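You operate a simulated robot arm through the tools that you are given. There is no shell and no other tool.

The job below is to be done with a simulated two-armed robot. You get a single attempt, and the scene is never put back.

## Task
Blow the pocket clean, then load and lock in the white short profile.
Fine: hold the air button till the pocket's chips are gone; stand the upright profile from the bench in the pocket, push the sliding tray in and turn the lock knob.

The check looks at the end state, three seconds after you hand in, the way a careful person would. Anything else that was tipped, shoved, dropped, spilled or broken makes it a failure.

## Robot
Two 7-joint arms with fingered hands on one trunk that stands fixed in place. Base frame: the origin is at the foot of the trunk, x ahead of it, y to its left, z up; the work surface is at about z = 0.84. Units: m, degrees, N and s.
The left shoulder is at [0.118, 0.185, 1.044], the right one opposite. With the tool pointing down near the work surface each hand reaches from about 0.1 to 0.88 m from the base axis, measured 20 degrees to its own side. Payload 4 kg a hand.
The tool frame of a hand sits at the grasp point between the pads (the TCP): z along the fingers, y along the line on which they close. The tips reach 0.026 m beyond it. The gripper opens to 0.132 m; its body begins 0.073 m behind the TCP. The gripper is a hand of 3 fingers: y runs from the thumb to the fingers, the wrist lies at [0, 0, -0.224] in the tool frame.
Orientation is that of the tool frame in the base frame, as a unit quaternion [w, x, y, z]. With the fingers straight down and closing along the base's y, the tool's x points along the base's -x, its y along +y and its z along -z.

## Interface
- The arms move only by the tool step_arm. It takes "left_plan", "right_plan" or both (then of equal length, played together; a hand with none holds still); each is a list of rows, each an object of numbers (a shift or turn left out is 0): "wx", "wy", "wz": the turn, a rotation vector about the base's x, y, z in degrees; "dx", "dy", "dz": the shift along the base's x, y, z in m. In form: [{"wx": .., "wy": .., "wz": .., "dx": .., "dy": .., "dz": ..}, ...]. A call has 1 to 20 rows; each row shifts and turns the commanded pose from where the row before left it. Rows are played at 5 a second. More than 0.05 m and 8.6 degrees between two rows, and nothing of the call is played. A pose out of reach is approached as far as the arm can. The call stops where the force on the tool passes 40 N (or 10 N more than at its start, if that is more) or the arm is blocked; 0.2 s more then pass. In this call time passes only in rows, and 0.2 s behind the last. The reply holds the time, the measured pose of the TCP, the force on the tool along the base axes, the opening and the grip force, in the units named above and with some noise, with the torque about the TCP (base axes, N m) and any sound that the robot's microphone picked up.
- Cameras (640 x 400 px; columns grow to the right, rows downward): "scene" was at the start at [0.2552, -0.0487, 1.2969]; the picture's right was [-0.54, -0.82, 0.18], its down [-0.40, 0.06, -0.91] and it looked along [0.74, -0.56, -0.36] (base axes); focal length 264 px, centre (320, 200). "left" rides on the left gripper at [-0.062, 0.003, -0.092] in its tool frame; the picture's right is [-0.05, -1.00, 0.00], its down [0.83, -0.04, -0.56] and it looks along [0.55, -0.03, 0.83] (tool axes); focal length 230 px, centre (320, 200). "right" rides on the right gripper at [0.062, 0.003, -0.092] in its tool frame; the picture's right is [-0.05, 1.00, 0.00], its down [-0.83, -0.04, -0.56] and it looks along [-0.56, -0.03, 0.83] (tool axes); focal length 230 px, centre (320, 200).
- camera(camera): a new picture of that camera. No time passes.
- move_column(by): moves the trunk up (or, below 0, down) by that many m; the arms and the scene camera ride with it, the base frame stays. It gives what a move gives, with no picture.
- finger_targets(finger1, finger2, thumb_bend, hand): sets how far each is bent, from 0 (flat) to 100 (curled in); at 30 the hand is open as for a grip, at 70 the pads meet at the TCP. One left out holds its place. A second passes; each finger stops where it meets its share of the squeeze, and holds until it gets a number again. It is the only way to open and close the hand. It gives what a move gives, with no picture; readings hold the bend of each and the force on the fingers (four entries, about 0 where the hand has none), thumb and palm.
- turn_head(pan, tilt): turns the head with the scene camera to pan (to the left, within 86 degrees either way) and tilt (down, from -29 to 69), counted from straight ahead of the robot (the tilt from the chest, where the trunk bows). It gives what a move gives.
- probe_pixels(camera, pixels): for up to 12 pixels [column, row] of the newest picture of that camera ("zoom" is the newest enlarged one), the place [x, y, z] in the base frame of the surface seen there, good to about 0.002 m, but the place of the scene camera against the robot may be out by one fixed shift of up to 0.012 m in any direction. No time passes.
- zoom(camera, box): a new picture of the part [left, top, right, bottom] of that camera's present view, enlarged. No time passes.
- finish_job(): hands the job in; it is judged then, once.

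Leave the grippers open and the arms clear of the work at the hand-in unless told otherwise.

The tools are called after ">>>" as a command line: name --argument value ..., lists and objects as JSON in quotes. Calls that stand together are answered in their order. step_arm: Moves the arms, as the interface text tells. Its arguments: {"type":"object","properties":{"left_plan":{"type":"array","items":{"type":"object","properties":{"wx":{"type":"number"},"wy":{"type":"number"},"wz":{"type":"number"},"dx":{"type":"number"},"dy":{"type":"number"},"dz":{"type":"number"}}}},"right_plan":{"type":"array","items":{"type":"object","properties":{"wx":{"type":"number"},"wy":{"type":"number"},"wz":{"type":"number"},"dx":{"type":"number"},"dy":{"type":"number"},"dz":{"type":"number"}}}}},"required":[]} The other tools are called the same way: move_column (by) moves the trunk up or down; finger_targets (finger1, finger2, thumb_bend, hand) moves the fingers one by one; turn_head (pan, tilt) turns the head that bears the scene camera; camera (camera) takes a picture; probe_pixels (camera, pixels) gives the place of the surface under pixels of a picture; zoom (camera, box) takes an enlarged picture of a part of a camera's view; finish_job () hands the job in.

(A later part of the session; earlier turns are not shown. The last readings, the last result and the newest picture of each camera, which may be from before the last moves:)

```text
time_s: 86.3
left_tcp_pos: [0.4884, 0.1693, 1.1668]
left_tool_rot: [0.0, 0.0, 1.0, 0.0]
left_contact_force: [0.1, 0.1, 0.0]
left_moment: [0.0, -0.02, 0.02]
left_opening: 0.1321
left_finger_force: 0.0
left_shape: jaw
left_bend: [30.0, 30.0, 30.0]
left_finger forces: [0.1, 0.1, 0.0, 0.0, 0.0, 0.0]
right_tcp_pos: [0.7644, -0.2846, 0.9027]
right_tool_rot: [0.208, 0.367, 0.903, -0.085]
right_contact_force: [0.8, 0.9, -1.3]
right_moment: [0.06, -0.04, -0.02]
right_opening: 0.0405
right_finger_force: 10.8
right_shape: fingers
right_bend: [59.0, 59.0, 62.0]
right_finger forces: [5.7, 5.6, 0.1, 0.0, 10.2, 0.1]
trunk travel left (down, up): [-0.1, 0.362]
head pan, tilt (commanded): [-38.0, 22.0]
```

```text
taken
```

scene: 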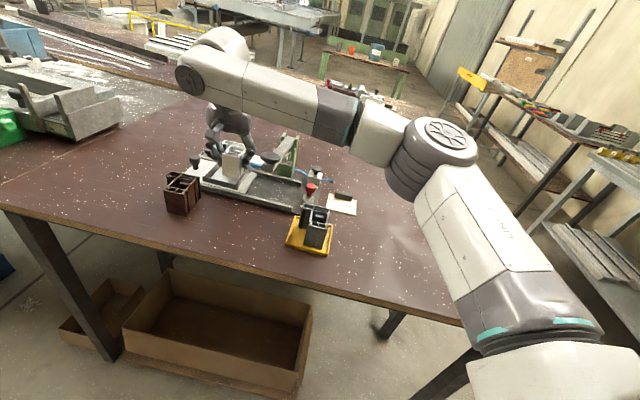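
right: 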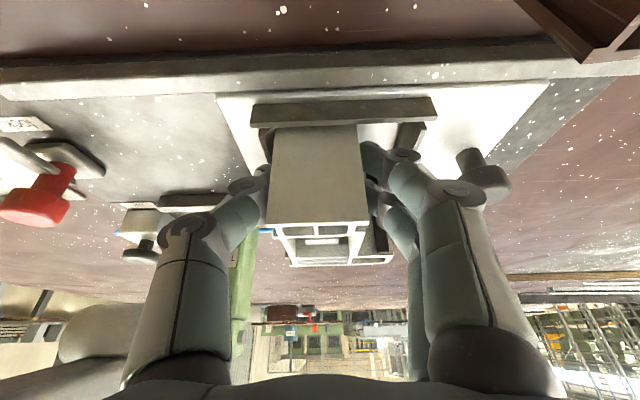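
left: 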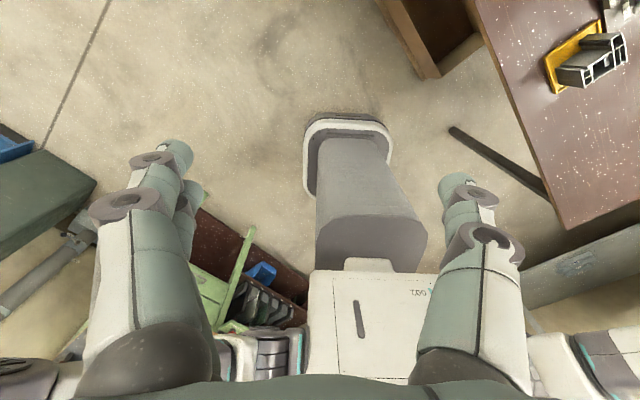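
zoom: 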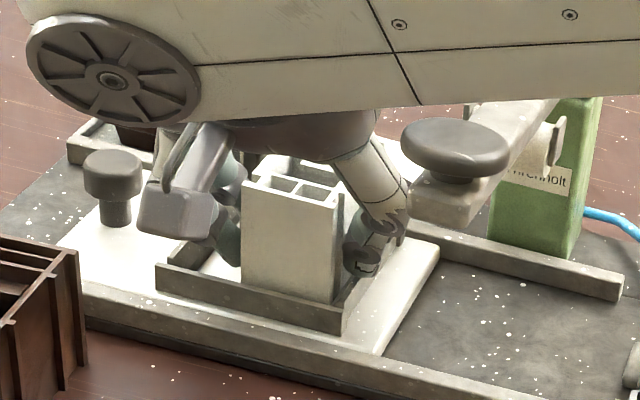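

The tray has come in by about 3 cm and the thumb now sits about 1 cm from the swing arm, so I stop here. I'll open the fingers to 50 and the thumb only to 57, so the thumb doesn't move toward the arm.

>>> finger_targets --hand "right" --finger1 50 --finger2 50 --thumb_bend 57

>>> camera --camera "right"

>>> zoom --camera "scene" --box '[195, 130, 295, 205]'

```text
time_s: 87.3
left_tcp_pos: [0.4878, 0.1695, 1.1673]
left_tool_rot: [-0.001, 0.0, 1.0, 0.0]
left_contact_force: [0.6, -0.1, 0.4]
left_moment: [0.0, -0.01, 0.01]
left_opening: 0.132
left_finger_force: 0.1
left_shape: jaw
left_bend: [30.0, 30.0, 30.0]
left_finger forces: [0.1, 0.0, 0.0, 0.0, 0.1, 0.1]
right_tcp_pos: [0.7638, -0.286, 0.9027]
right_tool_rot: [0.209, 0.365, 0.903, -0.084]
right_contact_force: [0.0, -0.9, 0.5]
right_moment: [-0.01, 0.01, 0.02]
right_opening: 0.0571
right_finger_force: 0.0
right_shape: fingers
right_bend: [50.0, 50.0, 56.0]
right_finger forces: [0.0, 0.0, 0.0, 0.0, 0.2, 0.1]
trunk travel left (down, up): [-0.1, 0.362]
head pan, tilt (commanded): [-38.0, 22.0]
```

```text
taken
```

right: 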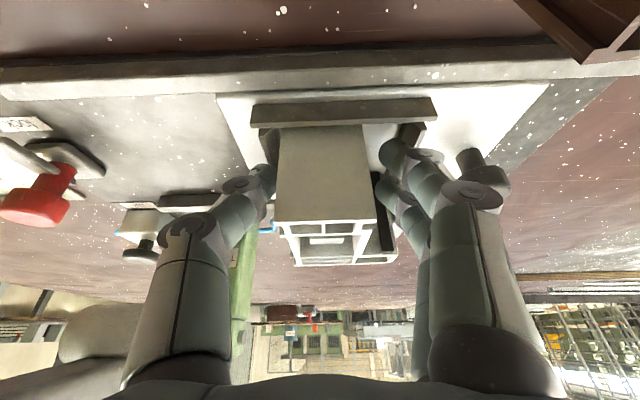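

```text
5.33 times, centred on (245, 168) of scene
```

zoom: 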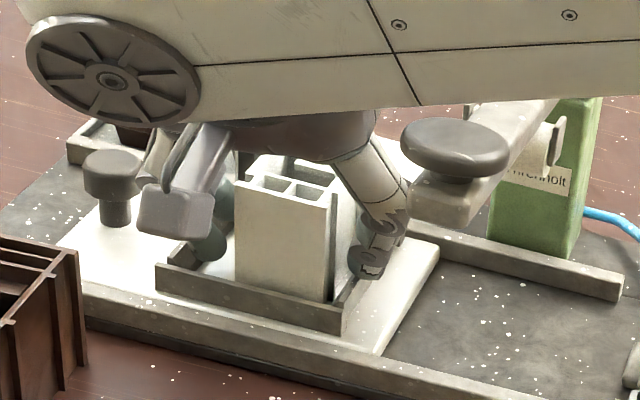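

The hand is open, with the profile standing free against the pocket's inner wall. I'll back out along the finger direction, up and toward the robot, until the tips clear the profile's top at 0.92.

>>> step_arm --right_plan '[{"dx": -0.0032, "dy": 0.0031, "dz": 0.009}, {"dx": -0.0063, "dy": 0.0061, "dz": 0.018}, {"dx": -0.0063, "dy": 0.0061, "dz": 0.018}, {"dx": -0.0042, "dy": 0.0041, "dz": 0.012}]'

>>> zoom --camera "scene" --box '[185, 120, 305, 210]'

>>> camera --camera "right"

```text
time_s: 88.3
left_tcp_pos: [0.4875, 0.1697, 1.1664]
left_tool_rot: [0.0, -0.001, 1.0, 0.0]
left_contact_force: [-0.1, 0.5, 0.4]
left_moment: [0.03, 0.02, 0.02]
left_opening: 0.132
left_finger_force: 0.1
left_shape: jaw
left_bend: [30.0, 30.0, 30.0]
left_finger forces: [0.0, 0.0, 0.1, 0.0, 0.0, 0.0]
right_tcp_pos: [0.745, -0.2655, 0.9606]
right_tool_rot: [0.209, 0.365, 0.903, -0.084]
right_contact_force: [-0.5, 1.0, -0.3]
right_moment: [0.01, -0.01, -0.02]
right_opening: 0.0572
right_finger_force: 0.0
right_shape: fingers
right_bend: [50.0, 50.0, 56.0]
right_finger forces: [0.0, 0.1, 0.1, 0.1, 0.0, 0.1]
trunk travel left (down, up): [-0.1, 0.362]
head pan, tilt (commanded): [-38.0, 22.0]
```

```text
4.44 times, centred on (245, 165) of scene
```

zoom: 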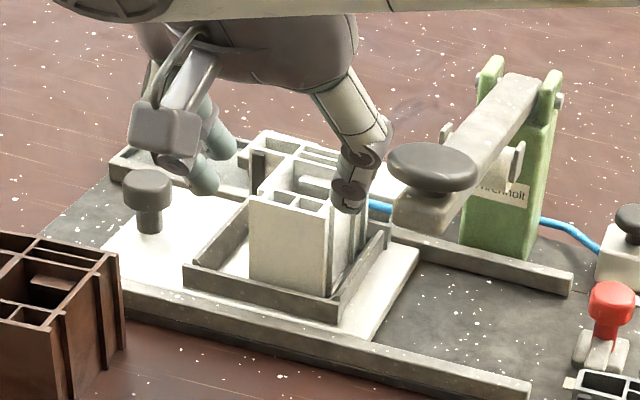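

```text
taken
```

right: 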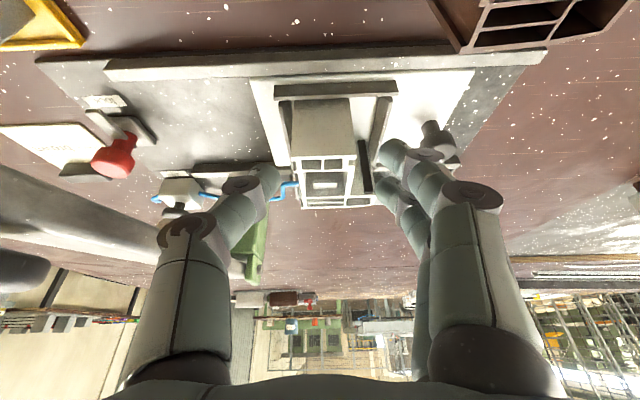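

The hand is clear above, and the profile stands upright in the pocket against the inner wall. I'll probe the post at (432, 135), the pocket walls and the profile from here.

>>> zoom --camera "right" --box '[240, 60, 500, 222]'

>>> probe_pixels --camera "zoom" --pixels '[[470, 165], [490, 200], [500, 225], [460, 210], [515, 210], [120, 155], [270, 155], [330, 195], [385, 100], [355, 200], [130, 230], [250, 230]]'

```text
2.46 times, centred on (370, 141) of right
```

zoom: 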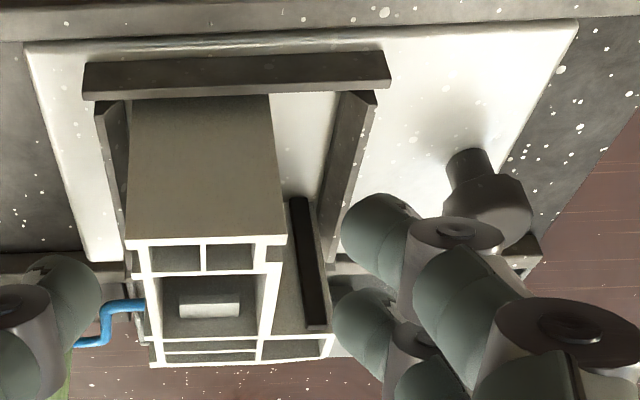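

```text
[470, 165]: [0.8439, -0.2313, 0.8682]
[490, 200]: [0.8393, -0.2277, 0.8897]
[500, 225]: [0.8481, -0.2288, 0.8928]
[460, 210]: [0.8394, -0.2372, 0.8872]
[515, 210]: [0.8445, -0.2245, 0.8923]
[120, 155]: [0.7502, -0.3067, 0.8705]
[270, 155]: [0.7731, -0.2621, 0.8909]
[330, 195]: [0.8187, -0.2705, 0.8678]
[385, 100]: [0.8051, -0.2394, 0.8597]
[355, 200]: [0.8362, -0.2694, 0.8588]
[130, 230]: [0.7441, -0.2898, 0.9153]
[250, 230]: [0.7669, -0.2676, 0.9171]
```

The post head is now at about (0.8465, -0.2325), z 0.878 to 0.893. My plan is to lean the hand so the thumb reaches down between the pocket's outer wall and the post, and push on that wall. First I'll move up and back to z≈1.06, clear of everything.

>>> step_arm --right_plan '[{"dx": 0.007, "dy": 0.0072}, {"dx": -0.007, "dy": 0.0068, "dz": 0.02}, {"dx": -0.007, "dy": 0.0068, "dz": 0.02}, {"dx": -0.007, "dy": 0.0068, "dz": 0.02}, {"dx": -0.007, "dy": 0.0068, "dz": 0.02}, {"dx": -0.007, "dy": 0.0068, "dz": 0.02}]'

>>> zoom --camera "scene" --box '[165, 120, 345, 245]'

```text
time_s: 89.7
left_tcp_pos: [0.4881, 0.1714, 1.1667]
left_tool_rot: [0.0, 0.0, 1.0, 0.001]
left_contact_force: [0.0, 0.4, -0.1]
left_moment: [0.01, 0.01, 0.01]
left_opening: 0.1319
left_finger_force: 0.1
left_shape: jaw
left_bend: [30.0, 30.0, 30.0]
left_finger forces: [0.0, 0.0, 0.1, 0.1, 0.1, 0.0]
right_tcp_pos: [0.7164, -0.2236, 1.058]
right_tool_rot: [0.209, 0.364, 0.904, -0.084]
right_contact_force: [-0.3, -0.7, 0.7]
right_moment: [-0.01, -0.01, 0.0]
right_opening: 0.0572
right_finger_force: 0.1
right_shape: fingers
right_bend: [50.0, 50.0, 56.0]
right_finger forces: [0.0, 0.1, 0.1, 0.0, 0.1, 0.0]
trunk travel left (down, up): [-0.1, 0.362]
head pan, tilt (commanded): [-38.0, 22.0]
```

```text
3.20 times, centred on (255, 182) of scene
```

zoom: 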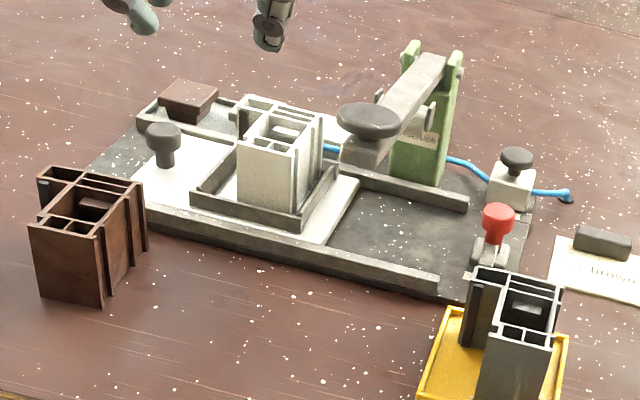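

Everything stands as it should, and the white profile is upright in the pocket. I'll now change the lean in place at this height: four turns toward the tray direction, then a small yaw correction.

>>> step_arm --right_plan '[{"wx": 6.715, "wy": -1.58, "wz": 2.88}, {"wx": 6.715, "wy": -1.58, "wz": 2.88}]'

>>> step_arm --right_plan '[{"wx": 6.715, "wy": -1.58, "wz": 2.88}, {"wx": 6.715, "wy": -1.58, "wz": 2.88}, {"wz": -4.5}, {"wz": -4.5}]'

>>> camera --camera "right"

>>> camera --camera "scene"

```text
time_s: 90.3
left_tcp_pos: [0.4875, 0.1694, 1.1669]
left_tool_rot: [0.0, 0.0, 1.0, 0.0]
left_contact_force: [-0.1, 0.2, -0.4]
left_moment: [0.0, -0.03, -0.02]
left_opening: 0.132
left_finger_force: 0.1
left_shape: jaw
left_bend: [30.0, 30.0, 30.0]
left_finger forces: [0.0, 0.0, 0.0, 0.0, 0.0, 0.1]
right_tcp_pos: [0.717, -0.2247, 1.06]
right_tool_rot: [0.193, 0.344, 0.918, 0.043]
right_contact_force: [-0.3, -0.9, 0.2]
right_moment: [-0.04, 0.02, 0.01]
right_opening: 0.057
right_finger_force: 0.1
right_shape: fingers
right_bend: [50.0, 50.0, 56.0]
right_finger forces: [0.0, 0.1, 0.0, 0.0, 0.0, 0.0]
trunk travel left (down, up): [-0.1, 0.362]
head pan, tilt (commanded): [-38.0, 22.0]
```

```text
time_s: 91.3
left_tcp_pos: [0.488, 0.171, 1.1681]
left_tool_rot: [0.0, 0.0, 1.0, 0.0]
left_contact_force: [0.3, -0.1, 0.9]
left_moment: [0.0, 0.02, 0.0]
left_opening: 0.132
left_finger_force: 0.0
left_shape: jaw
left_bend: [30.0, 30.0, 30.0]
left_finger forces: [0.1, 0.0, 0.0, 0.1, 0.1, 0.1]
right_tcp_pos: [0.7162, -0.2234, 1.0582]
right_tool_rot: [0.187, 0.388, 0.889, 0.154]
right_contact_force: [0.6, 0.0, 1.0]
right_moment: [0.0, 0.02, 0.0]
right_opening: 0.0571
right_finger_force: 0.0
right_shape: fingers
right_bend: [50.0, 50.0, 56.0]
right_finger forces: [0.1, 0.0, 0.1, 0.0, 0.1, 0.0]
trunk travel left (down, up): [-0.1, 0.362]
head pan, tilt (commanded): [-38.0, 22.0]
```

```text
taken
```

right: 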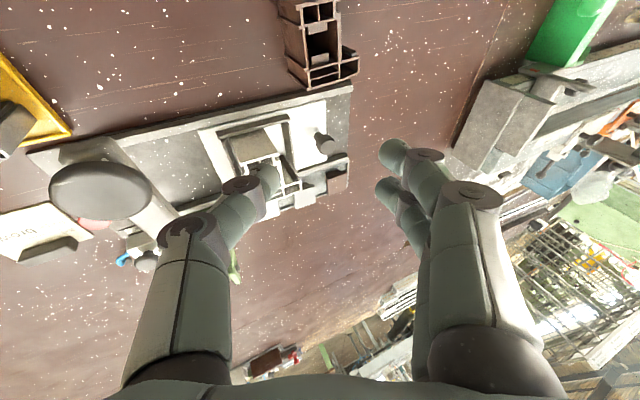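

```text
taken
```

scene: 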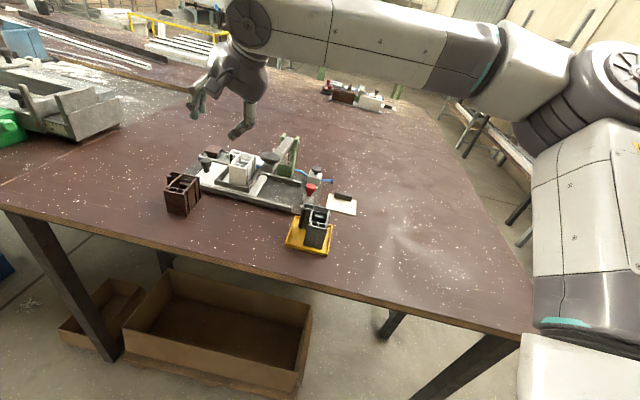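

The new lean is exact: fingers pointing along the tray axis at 28°, with no warnings. I'll open the fingers to 35 and set the thumb to 45, then probe where the thumb tip lies.

>>> finger_targets --hand "right" --finger1 35 --finger2 35 --thumb_bend 45

>>> zoom --camera "right" --box '[120, 80, 380, 280]'

>>> probe_pixels --camera "zoom" --pixels '[[290, 185], [300, 195], [310, 205], [275, 190], [255, 210], [230, 230], [190, 270], [140, 260], [500, 140], [470, 120]]'

```text
time_s: 92.3
left_tcp_pos: [0.4876, 0.1698, 1.1683]
left_tool_rot: [0.001, 0.0, 1.0, 0.0]
left_contact_force: [-1.0, 0.7, -0.5]
left_moment: [0.03, -0.01, 0.01]
left_opening: 0.1319
left_finger_force: 0.0
left_shape: jaw
left_bend: [30.0, 30.0, 30.0]
left_finger forces: [0.0, 0.0, 0.0, 0.1, 0.1, 0.1]
right_tcp_pos: [0.718, -0.2251, 1.0586]
right_tool_rot: [0.188, 0.387, 0.89, 0.155]
right_contact_force: [0.1, 0.4, 0.7]
right_moment: [0.03, 0.0, 0.0]
right_opening: 0.1007
right_finger_force: 0.0
right_shape: fingers
right_bend: [35.0, 35.0, 45.0]
right_finger forces: [0.0, 0.0, 0.0, 0.1, 0.1, 0.0]
trunk travel left (down, up): [-0.1, 0.362]
head pan, tilt (commanded): [-38.0, 22.0]
```

```text
2.00 times, centred on (250, 180) of right
```

zoom: 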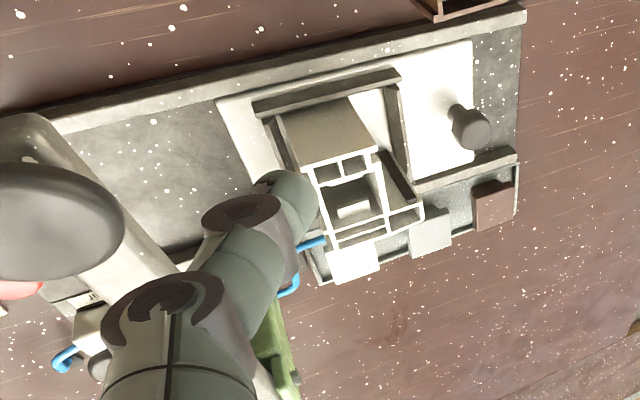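

```text
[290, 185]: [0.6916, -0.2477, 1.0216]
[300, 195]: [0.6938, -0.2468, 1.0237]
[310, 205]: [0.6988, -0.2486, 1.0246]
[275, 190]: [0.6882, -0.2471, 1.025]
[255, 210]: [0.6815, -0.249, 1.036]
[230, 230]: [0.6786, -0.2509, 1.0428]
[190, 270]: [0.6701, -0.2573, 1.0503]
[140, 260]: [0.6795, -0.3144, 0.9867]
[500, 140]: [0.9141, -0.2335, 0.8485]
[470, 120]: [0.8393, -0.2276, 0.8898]
```

The thumb tip lies about 36 mm inward and 44 mm below the TCP. I'll go around the profile: first along the tray at height, then sideways to above the spot just outside the pocket's outer wall, near its robot-side end.

>>> step_arm --right_plan '[{"dx": 0.0213, "dy": 0.0221, "dz": -0.0195}, {"dx": 0.0213, "dy": 0.0221, "dz": -0.0195}, {"dx": 0.0213, "dy": 0.0221, "dz": -0.0195}]'

>>> step_arm --right_plan '[{"dx": 0.0179, "dy": -0.0174, "dz": -0.0117}, {"dx": 0.0179, "dy": -0.0174, "dz": -0.0117}]'

>>> camera --camera "right"

>>> zoom --camera "scene" --box '[165, 90, 345, 225]'

```text
time_s: 93.1
left_tcp_pos: [0.4914, 0.1692, 1.1664]
left_tool_rot: [-0.002, 0.0, 1.0, 0.0]
left_contact_force: [0.5, -0.8, -0.1]
left_moment: [-0.01, 0.01, 0.02]
left_opening: 0.1319
left_finger_force: 0.1
left_shape: jaw
left_bend: [30.0, 30.0, 30.0]
left_finger forces: [0.1, 0.1, 0.0, 0.0, 0.0, 0.0]
right_tcp_pos: [0.7839, -0.1612, 0.997]
right_tool_rot: [0.186, 0.388, 0.889, 0.154]
right_contact_force: [0.8, 0.1, -0.3]
right_moment: [0.02, 0.01, 0.0]
right_opening: 0.1009
right_finger_force: 0.0
right_shape: fingers
right_bend: [35.0, 35.0, 45.0]
right_finger forces: [0.0, 0.0, 0.1, 0.0, 0.0, 0.1]
trunk travel left (down, up): [-0.1, 0.362]
head pan, tilt (commanded): [-38.0, 22.0]
```

```text
time_s: 93.7
left_tcp_pos: [0.4898, 0.1711, 1.1664]
left_tool_rot: [-0.002, 0.0, 1.0, -0.001]
left_contact_force: [1.2, -0.4, -1.0]
left_moment: [0.01, 0.01, 0.03]
left_opening: 0.1321
left_finger_force: 0.0
left_shape: jaw
left_bend: [30.0, 30.0, 30.0]
left_finger forces: [0.0, 0.1, 0.1, 0.0, 0.0, 0.1]
right_tcp_pos: [0.8182, -0.1966, 0.9747]
right_tool_rot: [0.186, 0.388, 0.89, 0.154]
right_contact_force: [0.0, 0.2, 0.0]
right_moment: [-0.03, 0.05, -0.02]
right_opening: 0.101
right_finger_force: 0.1
right_shape: fingers
right_bend: [35.0, 35.0, 45.0]
right_finger forces: [0.1, 0.0, 0.0, 0.0, 0.0, 0.0]
trunk travel left (down, up): [-0.1, 0.362]
head pan, tilt (commanded): [-38.0, 22.0]
```

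```text
taken
```

right: 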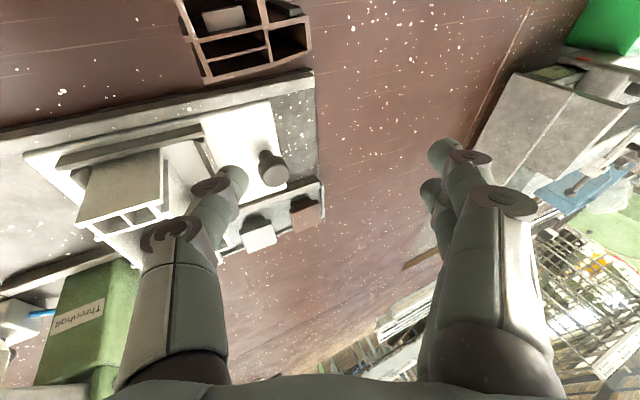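

```text
2.96 times, centred on (255, 158) of scene
```

zoom: 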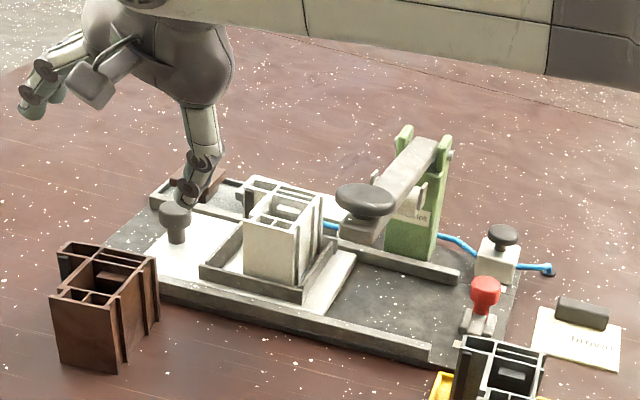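

No warnings; the thumb hangs beside the post on the pocket side. I'll take the last sideways row and probe the thumb, the wall and the post.

>>> step_arm --right_plan '[{"dx": 0.0179, "dy": -0.0174, "dz": -0.0117}]'

>>> camera --camera "right"

>>> zoom --camera "right" --box '[100, 80, 360, 280]'

>>> zoom --camera "scene" --box '[190, 120, 290, 200]'

```text
time_s: 94.1
left_tcp_pos: [0.4901, 0.1684, 1.1653]
left_tool_rot: [-0.002, 0.0, 1.0, 0.0]
left_contact_force: [0.0, -0.5, -0.8]
left_moment: [0.02, 0.02, 0.02]
left_opening: 0.1317
left_finger_force: 0.0
left_shape: jaw
left_bend: [30.0, 30.0, 30.0]
left_finger forces: [0.1, 0.0, 0.0, 0.0, 0.0, 0.0]
right_tcp_pos: [0.8382, -0.2123, 0.9621]
right_tool_rot: [0.186, 0.388, 0.89, 0.153]
right_contact_force: [-0.2, 0.2, 0.1]
right_moment: [0.0, 0.01, -0.01]
right_opening: 0.1012
right_finger_force: 0.1
right_shape: fingers
right_bend: [35.0, 35.0, 45.0]
right_finger forces: [0.0, 0.0, 0.0, 0.0, 0.1, 0.0]
trunk travel left (down, up): [-0.1, 0.362]
head pan, tilt (commanded): [-38.0, 22.0]
```

```text
taken
```

right: 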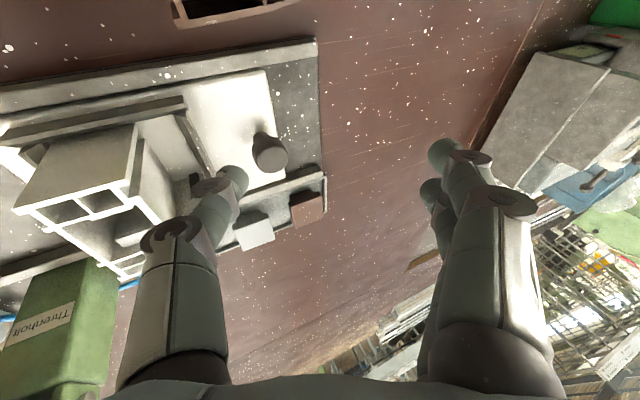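

```text
2.00 times, centred on (230, 180) of right
```

zoom: 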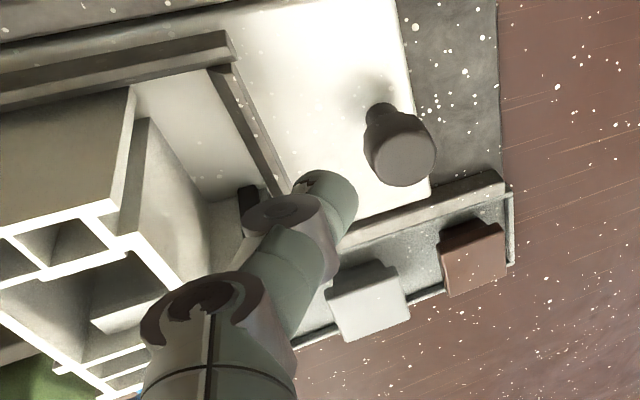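

```text
5.00 times, centred on (240, 160) of scene
```

zoom: 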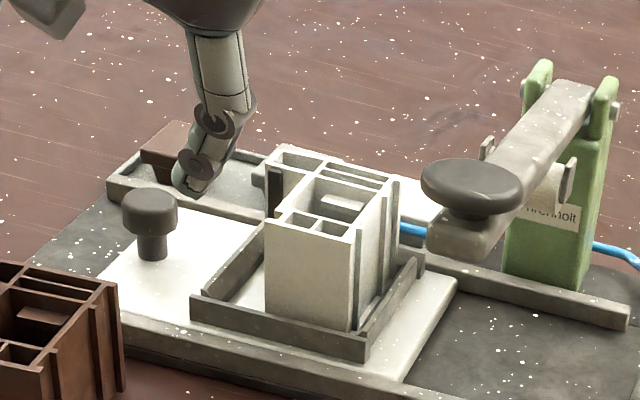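

The thumb tip shows at (330, 190) in the zoom, between the pocket's outer wall (255, 130) and the post (400, 150). I'll probe these.

>>> zoom --camera "right" --box '[100, 80, 360, 280]'

>>> probe_pixels --camera "zoom" --pixels '[[330, 185], [345, 195], [312, 180], [350, 215], [325, 205], [240, 110], [265, 150], [278, 175], [285, 120], [375, 150], [400, 160], [425, 165]]'

```text
2.00 times, centred on (230, 180) of right
```

zoom: 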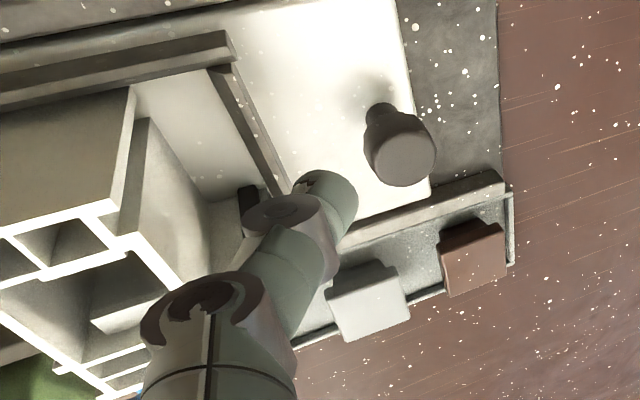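

```text
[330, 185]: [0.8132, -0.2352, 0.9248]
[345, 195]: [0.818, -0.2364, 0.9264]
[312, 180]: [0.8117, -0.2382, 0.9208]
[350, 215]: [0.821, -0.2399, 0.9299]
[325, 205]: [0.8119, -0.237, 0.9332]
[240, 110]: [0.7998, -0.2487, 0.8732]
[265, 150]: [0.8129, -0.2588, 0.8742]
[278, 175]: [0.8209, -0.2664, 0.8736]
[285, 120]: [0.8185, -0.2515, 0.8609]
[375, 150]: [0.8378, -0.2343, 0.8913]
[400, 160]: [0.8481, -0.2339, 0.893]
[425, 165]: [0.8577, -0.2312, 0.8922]
```

The wall's top is at s≈0.381, the thumb tip centre at 0.398 and the post head begins at 0.410, so the thumb fits between them. I'll nudge it 4 mm away from the post and lower it to about 6 mm above the tray plate.

>>> step_arm --right_plan '[{"dx": -0.0015, "dy": 0.0042, "dz": -0.012}, {"dz": -0.015}, {"dz": -0.012}]'

>>> step_arm --right_plan '[{"dz": -0.006}, {"dz": -0.006}]'

>>> zoom --camera "scene" --box '[190, 120, 290, 200]'

>>> zoom --camera "right" --box '[100, 80, 360, 280]'

```text
time_s: 94.9
left_tcp_pos: [0.4884, 0.1704, 1.1674]
left_tool_rot: [0.0, 0.0, 1.0, 0.001]
left_contact_force: [-0.1, 0.5, 0.5]
left_moment: [0.01, -0.01, 0.0]
left_opening: 0.1319
left_finger_force: 0.1
left_shape: jaw
left_bend: [30.0, 30.0, 30.0]
left_finger forces: [0.0, 0.0, 0.0, 0.0, 0.0, 0.1]
right_tcp_pos: [0.8346, -0.2053, 0.9252]
right_tool_rot: [0.187, 0.387, 0.89, 0.154]
right_contact_force: [-0.3, -0.4, -0.7]
right_moment: [-0.05, 0.02, 0.02]
right_opening: 0.1009
right_finger_force: 0.1
right_shape: fingers
right_bend: [35.0, 35.0, 45.0]
right_finger forces: [0.0, 0.1, 0.0, 0.0, 0.0, 0.1]
trunk travel left (down, up): [-0.1, 0.362]
head pan, tilt (commanded): [-38.0, 22.0]
```

```text
time_s: 95.5
left_tcp_pos: [0.4878, 0.17, 1.1676]
left_tool_rot: [0.001, 0.0, 1.0, 0.001]
left_contact_force: [-0.1, 0.4, -0.1]
left_moment: [-0.04, 0.01, 0.03]
left_opening: 0.1318
left_finger_force: 0.0
left_shape: jaw
left_bend: [30.0, 30.0, 30.0]
left_finger forces: [0.0, 0.1, 0.0, 0.0, 0.0, 0.0]
right_tcp_pos: [0.8323, -0.2066, 0.9137]
right_tool_rot: [0.187, 0.387, 0.889, 0.154]
right_contact_force: [0.2, -0.1, -0.6]
right_moment: [0.0, 0.0, 0.01]
right_opening: 0.1011
right_finger_force: 0.1
right_shape: fingers
right_bend: [35.0, 35.0, 45.0]
right_finger forces: [0.0, 0.0, 0.0, 0.0, 0.1, 0.0]
trunk travel left (down, up): [-0.1, 0.362]
head pan, tilt (commanded): [-38.0, 22.0]
```

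```text
5.00 times, centred on (240, 160) of scene
```

zoom: 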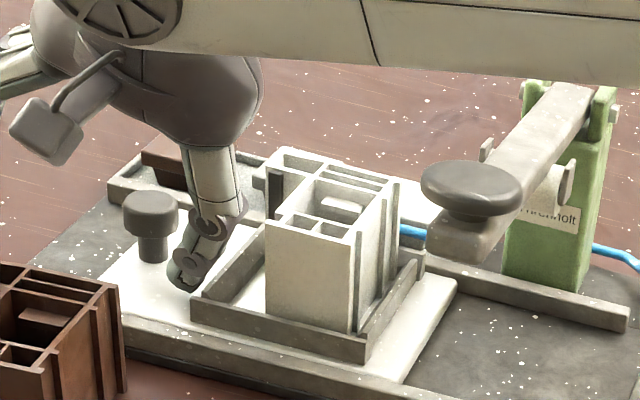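

```text
2.00 times, centred on (230, 180) of right
```

zoom: 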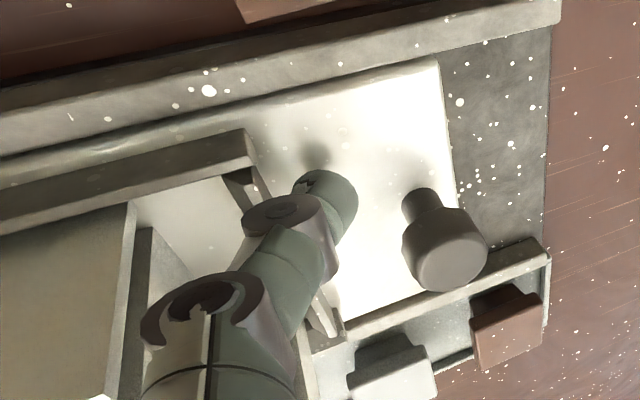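

The thumb is down just outside the pocket's wall and well away from the post. I'll go down 4 mm more, then push toward the inner end in 4 mm steps.

>>> step_arm --right_plan '[{"dz": -0.004}, {"dx": -0.0028, "dy": -0.0029}, {"dx": -0.0028, "dy": -0.0029}]'

>>> zoom --camera "scene" --box '[190, 120, 290, 200]'

```text
time_s: 96.3
left_tcp_pos: [0.4869, 0.1701, 1.1677]
left_tool_rot: [0.0, 0.0, 1.0, 0.0]
left_contact_force: [0.1, -0.6, 0.3]
left_moment: [0.01, 0.01, 0.0]
left_opening: 0.1322
left_finger_force: 0.0
left_shape: jaw
left_bend: [30.0, 30.0, 30.0]
left_finger forces: [0.1, 0.0, 0.1, 0.1, 0.0, 0.0]
right_tcp_pos: [0.8281, -0.2122, 0.9112]
right_tool_rot: [0.187, 0.387, 0.89, 0.154]
right_contact_force: [1.2, 1.2, 5.0]
right_moment: [-0.09, 0.08, -0.02]
right_opening: 0.0983
right_finger_force: 2.4
right_shape: fingers
right_bend: [35.0, 35.0, 46.0]
right_finger forces: [0.0, 0.0, 0.0, 0.0, 5.1, 0.0]
trunk travel left (down, up): [-0.1, 0.362]
head pan, tilt (commanded): [-38.0, 22.0]
```

```text
5.00 times, centred on (240, 160) of scene
```

zoom: 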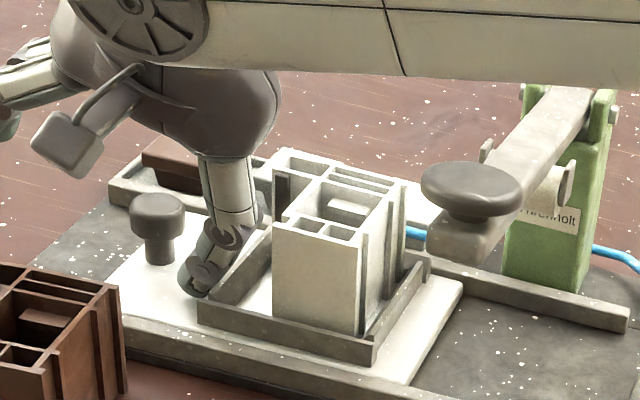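

The wall moves with the thumb, but 5 N is pressing downward, so I'll lift by 2 mm and push on in 4 mm steps.

>>> step_arm --right_plan '[{"dx": -0.0014, "dy": -0.0014, "dz": 0.002}, {"dx": -0.0028, "dy": -0.0029}, {"dx": -0.0028, "dy": -0.0029}]'

>>> zoom --camera "scene" --box '[190, 120, 290, 200]'

```text
time_s: 97.1
left_tcp_pos: [0.4884, 0.1708, 1.1677]
left_tool_rot: [0.0, 0.0, 1.0, 0.0]
left_contact_force: [-1.4, -0.1, -0.4]
left_moment: [0.04, 0.01, -0.01]
left_opening: 0.1317
left_finger_force: 0.1
left_shape: jaw
left_bend: [30.0, 30.0, 30.0]
left_finger forces: [0.0, 0.0, 0.0, 0.0, 0.1, 0.1]
right_tcp_pos: [0.8213, -0.2198, 0.9117]
right_tool_rot: [0.187, 0.387, 0.89, 0.154]
right_contact_force: [0.4, 0.2, 1.6]
right_moment: [-0.01, 0.03, 0.03]
right_opening: 0.0992
right_finger_force: 0.6
right_shape: fingers
right_bend: [35.0, 35.0, 46.0]
right_finger forces: [0.0, 0.0, 0.0, 0.0, 1.3, 0.1]
trunk travel left (down, up): [-0.1, 0.362]
head pan, tilt (commanded): [-38.0, 22.0]
```

```text
5.00 times, centred on (240, 160) of scene
```

zoom: 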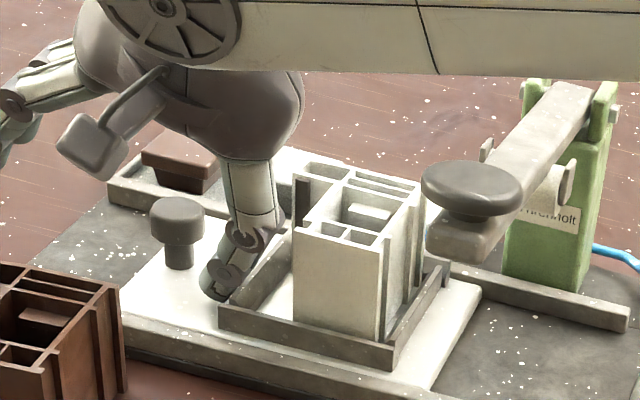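

The tray slides with only about 1 N, and the profile stays upright. I'll continue with four rows.

>>> step_arm --right_plan '[{"dx": -0.0028, "dy": -0.0029}, {"dx": -0.0028, "dy": -0.0029}, {"dx": -0.0028, "dy": -0.0029}, {"dx": -0.0028, "dy": -0.0029}]'

>>> zoom --camera "scene" --box '[190, 120, 310, 216]'

>>> camera --camera "right"

```text
time_s: 98.1
left_tcp_pos: [0.4879, 0.1704, 1.1672]
left_tool_rot: [0.0, 0.0, 1.0, -0.001]
left_contact_force: [1.0, -1.4, 0.8]
left_moment: [-0.02, -0.03, -0.02]
left_opening: 0.1316
left_finger_force: 0.1
left_shape: jaw
left_bend: [30.0, 30.0, 30.0]
left_finger forces: [0.1, 0.1, 0.1, 0.0, 0.0, 0.1]
right_tcp_pos: [0.8083, -0.232, 0.9138]
right_tool_rot: [0.187, 0.387, 0.889, 0.154]
right_contact_force: [1.9, 0.3, 1.2]
right_moment: [0.0, 0.0, 0.02]
right_opening: 0.0992
right_finger_force: 0.9
right_shape: fingers
right_bend: [35.0, 35.0, 46.0]
right_finger forces: [0.0, 0.0, 0.0, 0.0, 1.2, 0.0]
trunk travel left (down, up): [-0.1, 0.362]
head pan, tilt (commanded): [-38.0, 22.0]
```

```text
4.17 times, centred on (250, 168) of scene
```

zoom: 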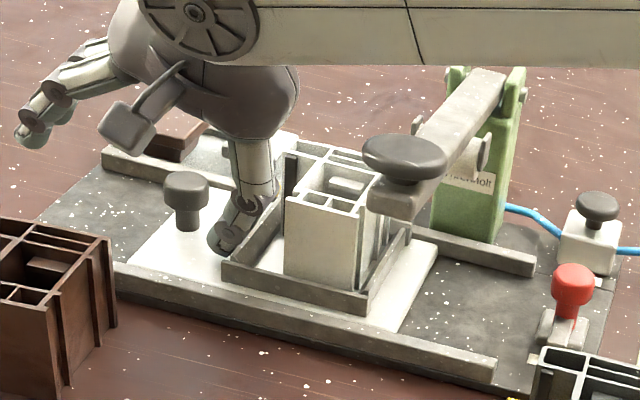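

```text
taken
```

right: 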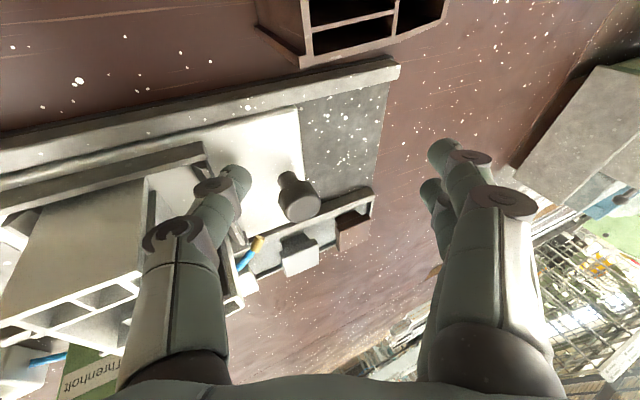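

The tray is more than half way in, and the profile's inner edge is coming near the swing arm. I'll probe the arm's underside in the scene zoom to confirm the profile's 0.92 top passes beneath it.

>>> zoom --camera "scene" --box '[255, 140, 325, 195]'

>>> probe_pixels --camera "zoom" --pixels '[[210, 210], [195, 235], [230, 250], [250, 240], [215, 165], [290, 190], [330, 150], [100, 180], [130, 190], [150, 130], [270, 215], [310, 175]]'

```text
7.27 times, centred on (290, 168) of scene
```

zoom: 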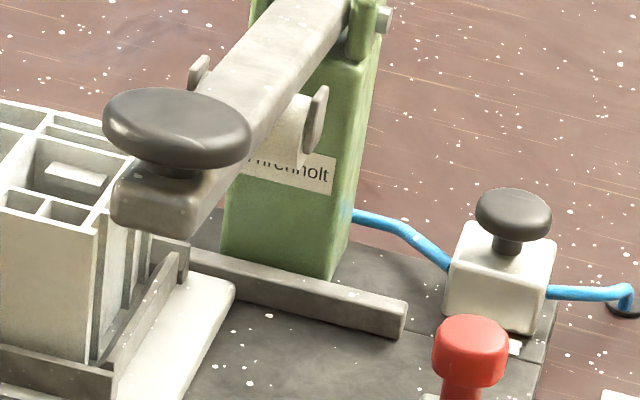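

```text
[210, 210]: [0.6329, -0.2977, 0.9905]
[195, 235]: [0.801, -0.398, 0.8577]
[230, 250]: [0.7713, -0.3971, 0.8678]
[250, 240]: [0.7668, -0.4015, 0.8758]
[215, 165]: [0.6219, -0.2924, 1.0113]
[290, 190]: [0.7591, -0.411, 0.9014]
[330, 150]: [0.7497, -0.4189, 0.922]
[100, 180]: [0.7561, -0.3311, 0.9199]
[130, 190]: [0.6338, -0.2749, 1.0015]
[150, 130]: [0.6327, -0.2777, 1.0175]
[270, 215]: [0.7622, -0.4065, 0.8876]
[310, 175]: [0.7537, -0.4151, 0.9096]
```

There's also a cream block hanging under the swing arm, at (285, 135) in this zoom. I'll probe its lower edge and the arm's end underside.

>>> probe_pixels --camera "zoom" --pixels '[[285, 130], [290, 150], [297, 158], [318, 120], [312, 150], [160, 225], [185, 232], [120, 215], [230, 190], [250, 165], [200, 70], [80, 175]]'

>>> zoom --camera "right" --box '[0, 150, 260, 400]'

```text
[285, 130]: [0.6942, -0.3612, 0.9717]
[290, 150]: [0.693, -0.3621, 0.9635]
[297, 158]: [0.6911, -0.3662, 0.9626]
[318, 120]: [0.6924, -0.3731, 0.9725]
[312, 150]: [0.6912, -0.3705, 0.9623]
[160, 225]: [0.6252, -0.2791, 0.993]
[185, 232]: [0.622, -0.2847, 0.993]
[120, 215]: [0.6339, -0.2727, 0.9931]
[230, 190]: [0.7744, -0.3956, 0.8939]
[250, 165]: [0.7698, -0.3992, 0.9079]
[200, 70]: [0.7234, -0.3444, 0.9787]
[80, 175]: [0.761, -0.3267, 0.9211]
```

```text
1.60 times, centred on (130, 275) of right
```

zoom: 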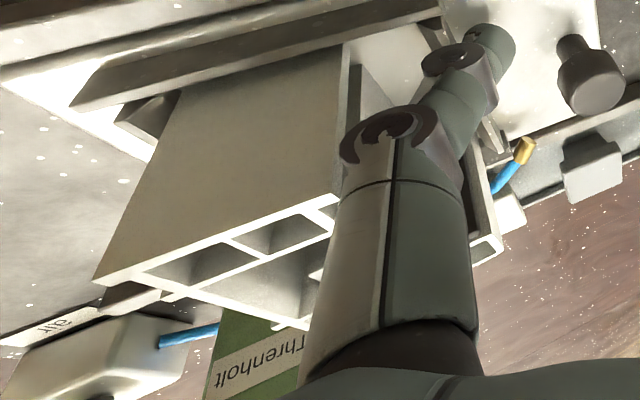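

The hanging block's lowest point is near z 0.953, over 3 cm above the profile's top, so it passes freely. I'll push on by five rows of 4 mm.

>>> step_arm --right_plan '[{"dx": -0.0028, "dy": -0.0029}, {"dx": -0.0028, "dy": -0.0029}, {"dx": -0.0028, "dy": -0.0029}, {"dx": -0.0028, "dy": -0.0029}, {"dx": -0.0028, "dy": -0.0029}]'

>>> zoom --camera "scene" --box '[200, 120, 330, 220]'

>>> camera --camera "right"

```text
time_s: 99.3
left_tcp_pos: [0.4881, 0.1704, 1.1677]
left_tool_rot: [0.0, 0.001, 1.0, -0.001]
left_contact_force: [0.5, -0.3, -0.1]
left_moment: [0.0, 0.0, -0.02]
left_opening: 0.1318
left_finger_force: 0.1
left_shape: jaw
left_bend: [30.0, 30.0, 30.0]
left_finger forces: [0.1, 0.0, 0.0, 0.1, 0.0, 0.0]
right_tcp_pos: [0.7949, -0.2469, 0.9121]
right_tool_rot: [0.188, 0.386, 0.89, 0.154]
right_contact_force: [0.3, 1.4, 2.7]
right_moment: [-0.05, 0.03, -0.02]
right_opening: 0.0991
right_finger_force: 1.3
right_shape: fingers
right_bend: [35.0, 35.0, 46.0]
right_finger forces: [0.0, 0.0, 0.0, 0.0, 3.0, 0.0]
trunk travel left (down, up): [-0.1, 0.362]
head pan, tilt (commanded): [-38.0, 22.0]
```

```text
4.00 times, centred on (265, 170) of scene
```

zoom: 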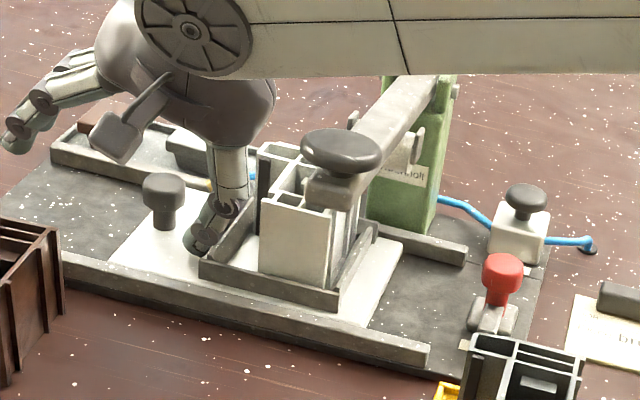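

```text
taken
```

right: 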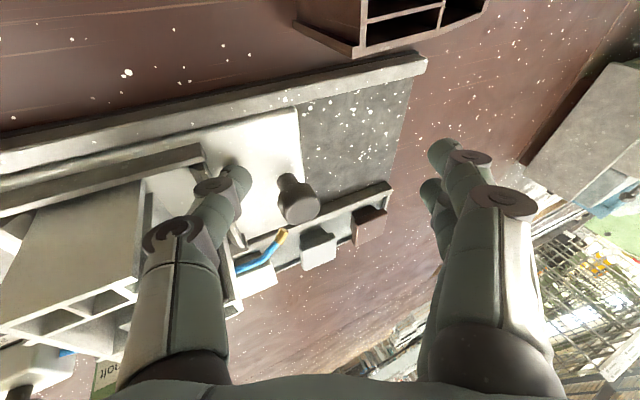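

The tray keeps moving in with light force. Four more rows, then I'll look again at the gap to the swing arm.

>>> step_arm --right_plan '[{"dx": -0.0028, "dy": -0.0029}, {"dx": -0.0028, "dy": -0.0029}, {"dx": -0.0028, "dy": -0.0029}, {"dx": -0.0028, "dy": -0.0029}]'

>>> zoom --camera "scene" --box '[200, 120, 330, 220]'

>>> camera --camera "right"

```text
time_s: 100.3
left_tcp_pos: [0.4884, 0.1694, 1.167]
left_tool_rot: [0.0, -0.001, 1.0, 0.0]
left_contact_force: [0.8, -1.2, -0.1]
left_moment: [-0.03, -0.02, 0.01]
left_opening: 0.1318
left_finger_force: 0.0
left_shape: jaw
left_bend: [30.0, 30.0, 30.0]
left_finger forces: [0.0, 0.1, 0.0, 0.0, 0.1, 0.0]
right_tcp_pos: [0.7846, -0.2577, 0.9118]
right_tool_rot: [0.187, 0.387, 0.89, 0.154]
right_contact_force: [0.1, 1.1, -0.7]
right_moment: [0.0, -0.02, -0.01]
right_opening: 0.0993
right_finger_force: 0.1
right_shape: fingers
right_bend: [35.0, 35.0, 46.0]
right_finger forces: [0.0, 0.0, 0.0, 0.0, 1.1, 0.1]
trunk travel left (down, up): [-0.1, 0.362]
head pan, tilt (commanded): [-38.0, 22.0]
```

```text
4.00 times, centred on (265, 170) of scene
```

zoom: 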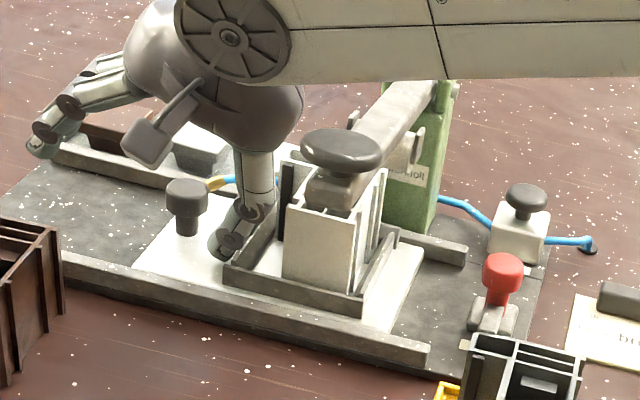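

```text
taken
```

right: 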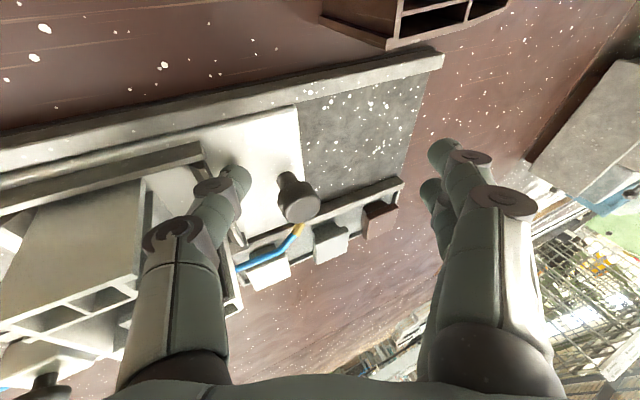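

The profile is passing cleanly under the arm. Two more 4 mm rows keep the hand about 1 cm from the swing arm; after that I'll move behind the post.

>>> step_arm --right_plan '[{"dx": -0.0028, "dy": -0.0029}, {"dx": -0.0028, "dy": -0.0029}]'

>>> zoom --camera "scene" --box '[200, 120, 330, 220]'

```text
time_s: 100.9
left_tcp_pos: [0.4878, 0.171, 1.1676]
left_tool_rot: [-0.001, 0.0, 1.0, 0.0]
left_contact_force: [-0.4, 0.5, 1.0]
left_moment: [-0.01, 0.01, 0.02]
left_opening: 0.132
left_finger_force: 0.1
left_shape: jaw
left_bend: [30.0, 30.0, 30.0]
left_finger forces: [0.2, 0.0, 0.1, 0.0, 0.0, 0.0]
right_tcp_pos: [0.7787, -0.2618, 0.9113]
right_tool_rot: [0.187, 0.387, 0.89, 0.154]
right_contact_force: [0.6, -0.1, 1.6]
right_moment: [-0.02, 0.01, -0.02]
right_opening: 0.0991
right_finger_force: 0.6
right_shape: fingers
right_bend: [35.0, 35.0, 46.0]
right_finger forces: [0.0, 0.0, 0.0, 0.1, 2.1, 0.0]
trunk travel left (down, up): [-0.1, 0.362]
head pan, tilt (commanded): [-38.0, 22.0]
```

```text
4.00 times, centred on (265, 170) of scene
```

zoom: 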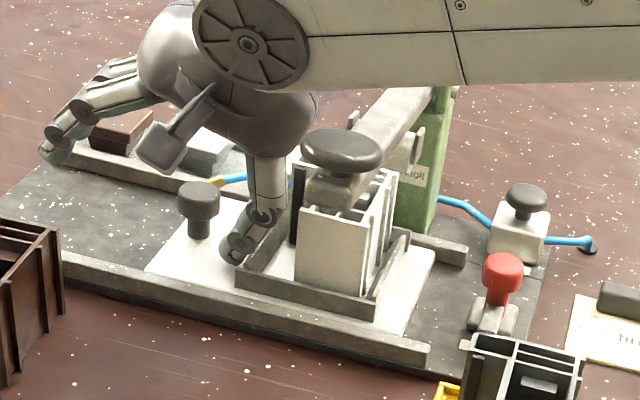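

I'll stop here and shift to the post: back off 3 mm, lift the thumb to just above post height, pass along the robot side of the post to behind it.

>>> step_arm --right_plan '[{"dx": 0.0021, "dy": 0.0022}, {"dz": 0.015}, {"dz": 0.015}]'

>>> step_arm --right_plan '[{"dx": 0.0186, "dy": 0.0191}, {"dx": 0.0186, "dy": 0.0191}, {"dx": 0.0186, "dy": 0.0191}]'

>>> camera --camera "right"

>>> zoom --camera "scene" --box '[190, 110, 330, 220]'

```text
time_s: 101.7
left_tcp_pos: [0.4886, 0.1698, 1.1683]
left_tool_rot: [0.0, 0.0, 1.0, 0.0]
left_contact_force: [-0.3, -0.4, -0.3]
left_moment: [0.01, 0.0, -0.01]
left_opening: 0.1318
left_finger_force: 0.1
left_shape: jaw
left_bend: [30.0, 30.0, 30.0]
left_finger forces: [0.0, 0.0, 0.1, 0.0, 0.0, 0.0]
right_tcp_pos: [0.7822, -0.2598, 0.9408]
right_tool_rot: [0.187, 0.387, 0.89, 0.153]
right_contact_force: [0.2, 0.6, -0.1]
right_moment: [0.03, 0.01, 0.01]
right_opening: 0.1013
right_finger_force: 0.1
right_shape: fingers
right_bend: [35.0, 35.0, 45.0]
right_finger forces: [0.1, 0.0, 0.1, 0.1, 0.0, 0.0]
trunk travel left (down, up): [-0.1, 0.362]
head pan, tilt (commanded): [-38.0, 22.0]
```

```text
time_s: 102.5
left_tcp_pos: [0.4899, 0.1709, 1.1668]
left_tool_rot: [-0.001, 0.0, 1.0, 0.0]
left_contact_force: [-0.3, 0.6, 0.8]
left_moment: [0.04, 0.04, 0.03]
left_opening: 0.1318
left_finger_force: 0.0
left_shape: jaw
left_bend: [30.0, 30.0, 30.0]
left_finger forces: [0.0, 0.0, 0.0, 0.1, 0.0, 0.0]
right_tcp_pos: [0.8379, -0.2023, 0.939]
right_tool_rot: [0.186, 0.387, 0.89, 0.155]
right_contact_force: [0.4, -0.6, 0.4]
right_moment: [0.0, 0.02, 0.01]
right_opening: 0.1011
right_finger_force: 0.0
right_shape: fingers
right_bend: [35.0, 35.0, 45.0]
right_finger forces: [0.0, 0.0, 0.0, 0.1, 0.1, 0.0]
trunk travel left (down, up): [-0.1, 0.362]
head pan, tilt (commanded): [-38.0, 22.0]
```

```text
taken
```

right: 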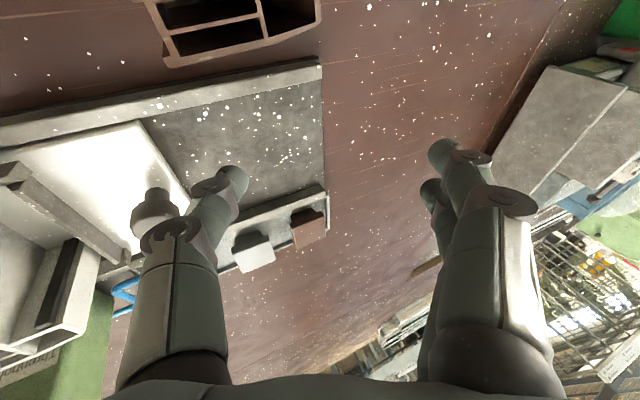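

```text
3.64 times, centred on (260, 165) of scene
```

zoom: 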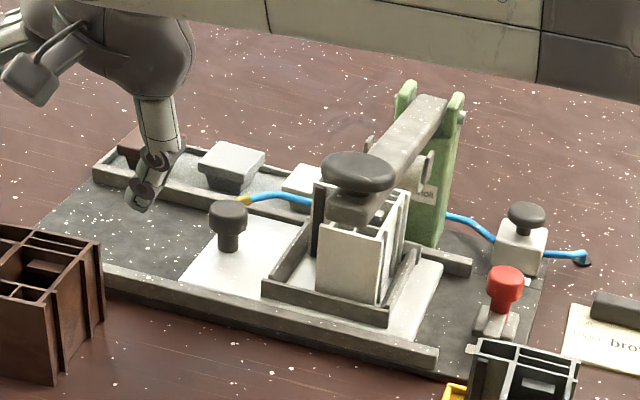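

The thumb is now behind the post with room to spare. I'll probe the post head at (153, 205) and the tray's outer edge.

>>> probe_pixels --camera "right" --pixels '[[153, 210], [140, 215], [168, 210], [153, 192], [230, 170], [238, 180], [150, 150], [185, 195]]'

>>> zoom --camera "scene" --box '[280, 170, 350, 220]'

```text
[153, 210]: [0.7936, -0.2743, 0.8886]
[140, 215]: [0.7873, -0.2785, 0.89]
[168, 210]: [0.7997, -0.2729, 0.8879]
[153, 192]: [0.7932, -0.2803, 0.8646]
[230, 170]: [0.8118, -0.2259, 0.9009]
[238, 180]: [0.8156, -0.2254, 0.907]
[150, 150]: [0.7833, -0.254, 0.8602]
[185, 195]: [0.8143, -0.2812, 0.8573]
```

```text
8.00 times, centred on (315, 195) of scene
```

zoom: 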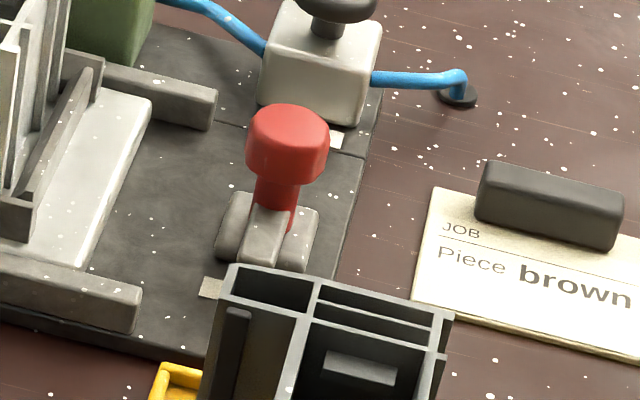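

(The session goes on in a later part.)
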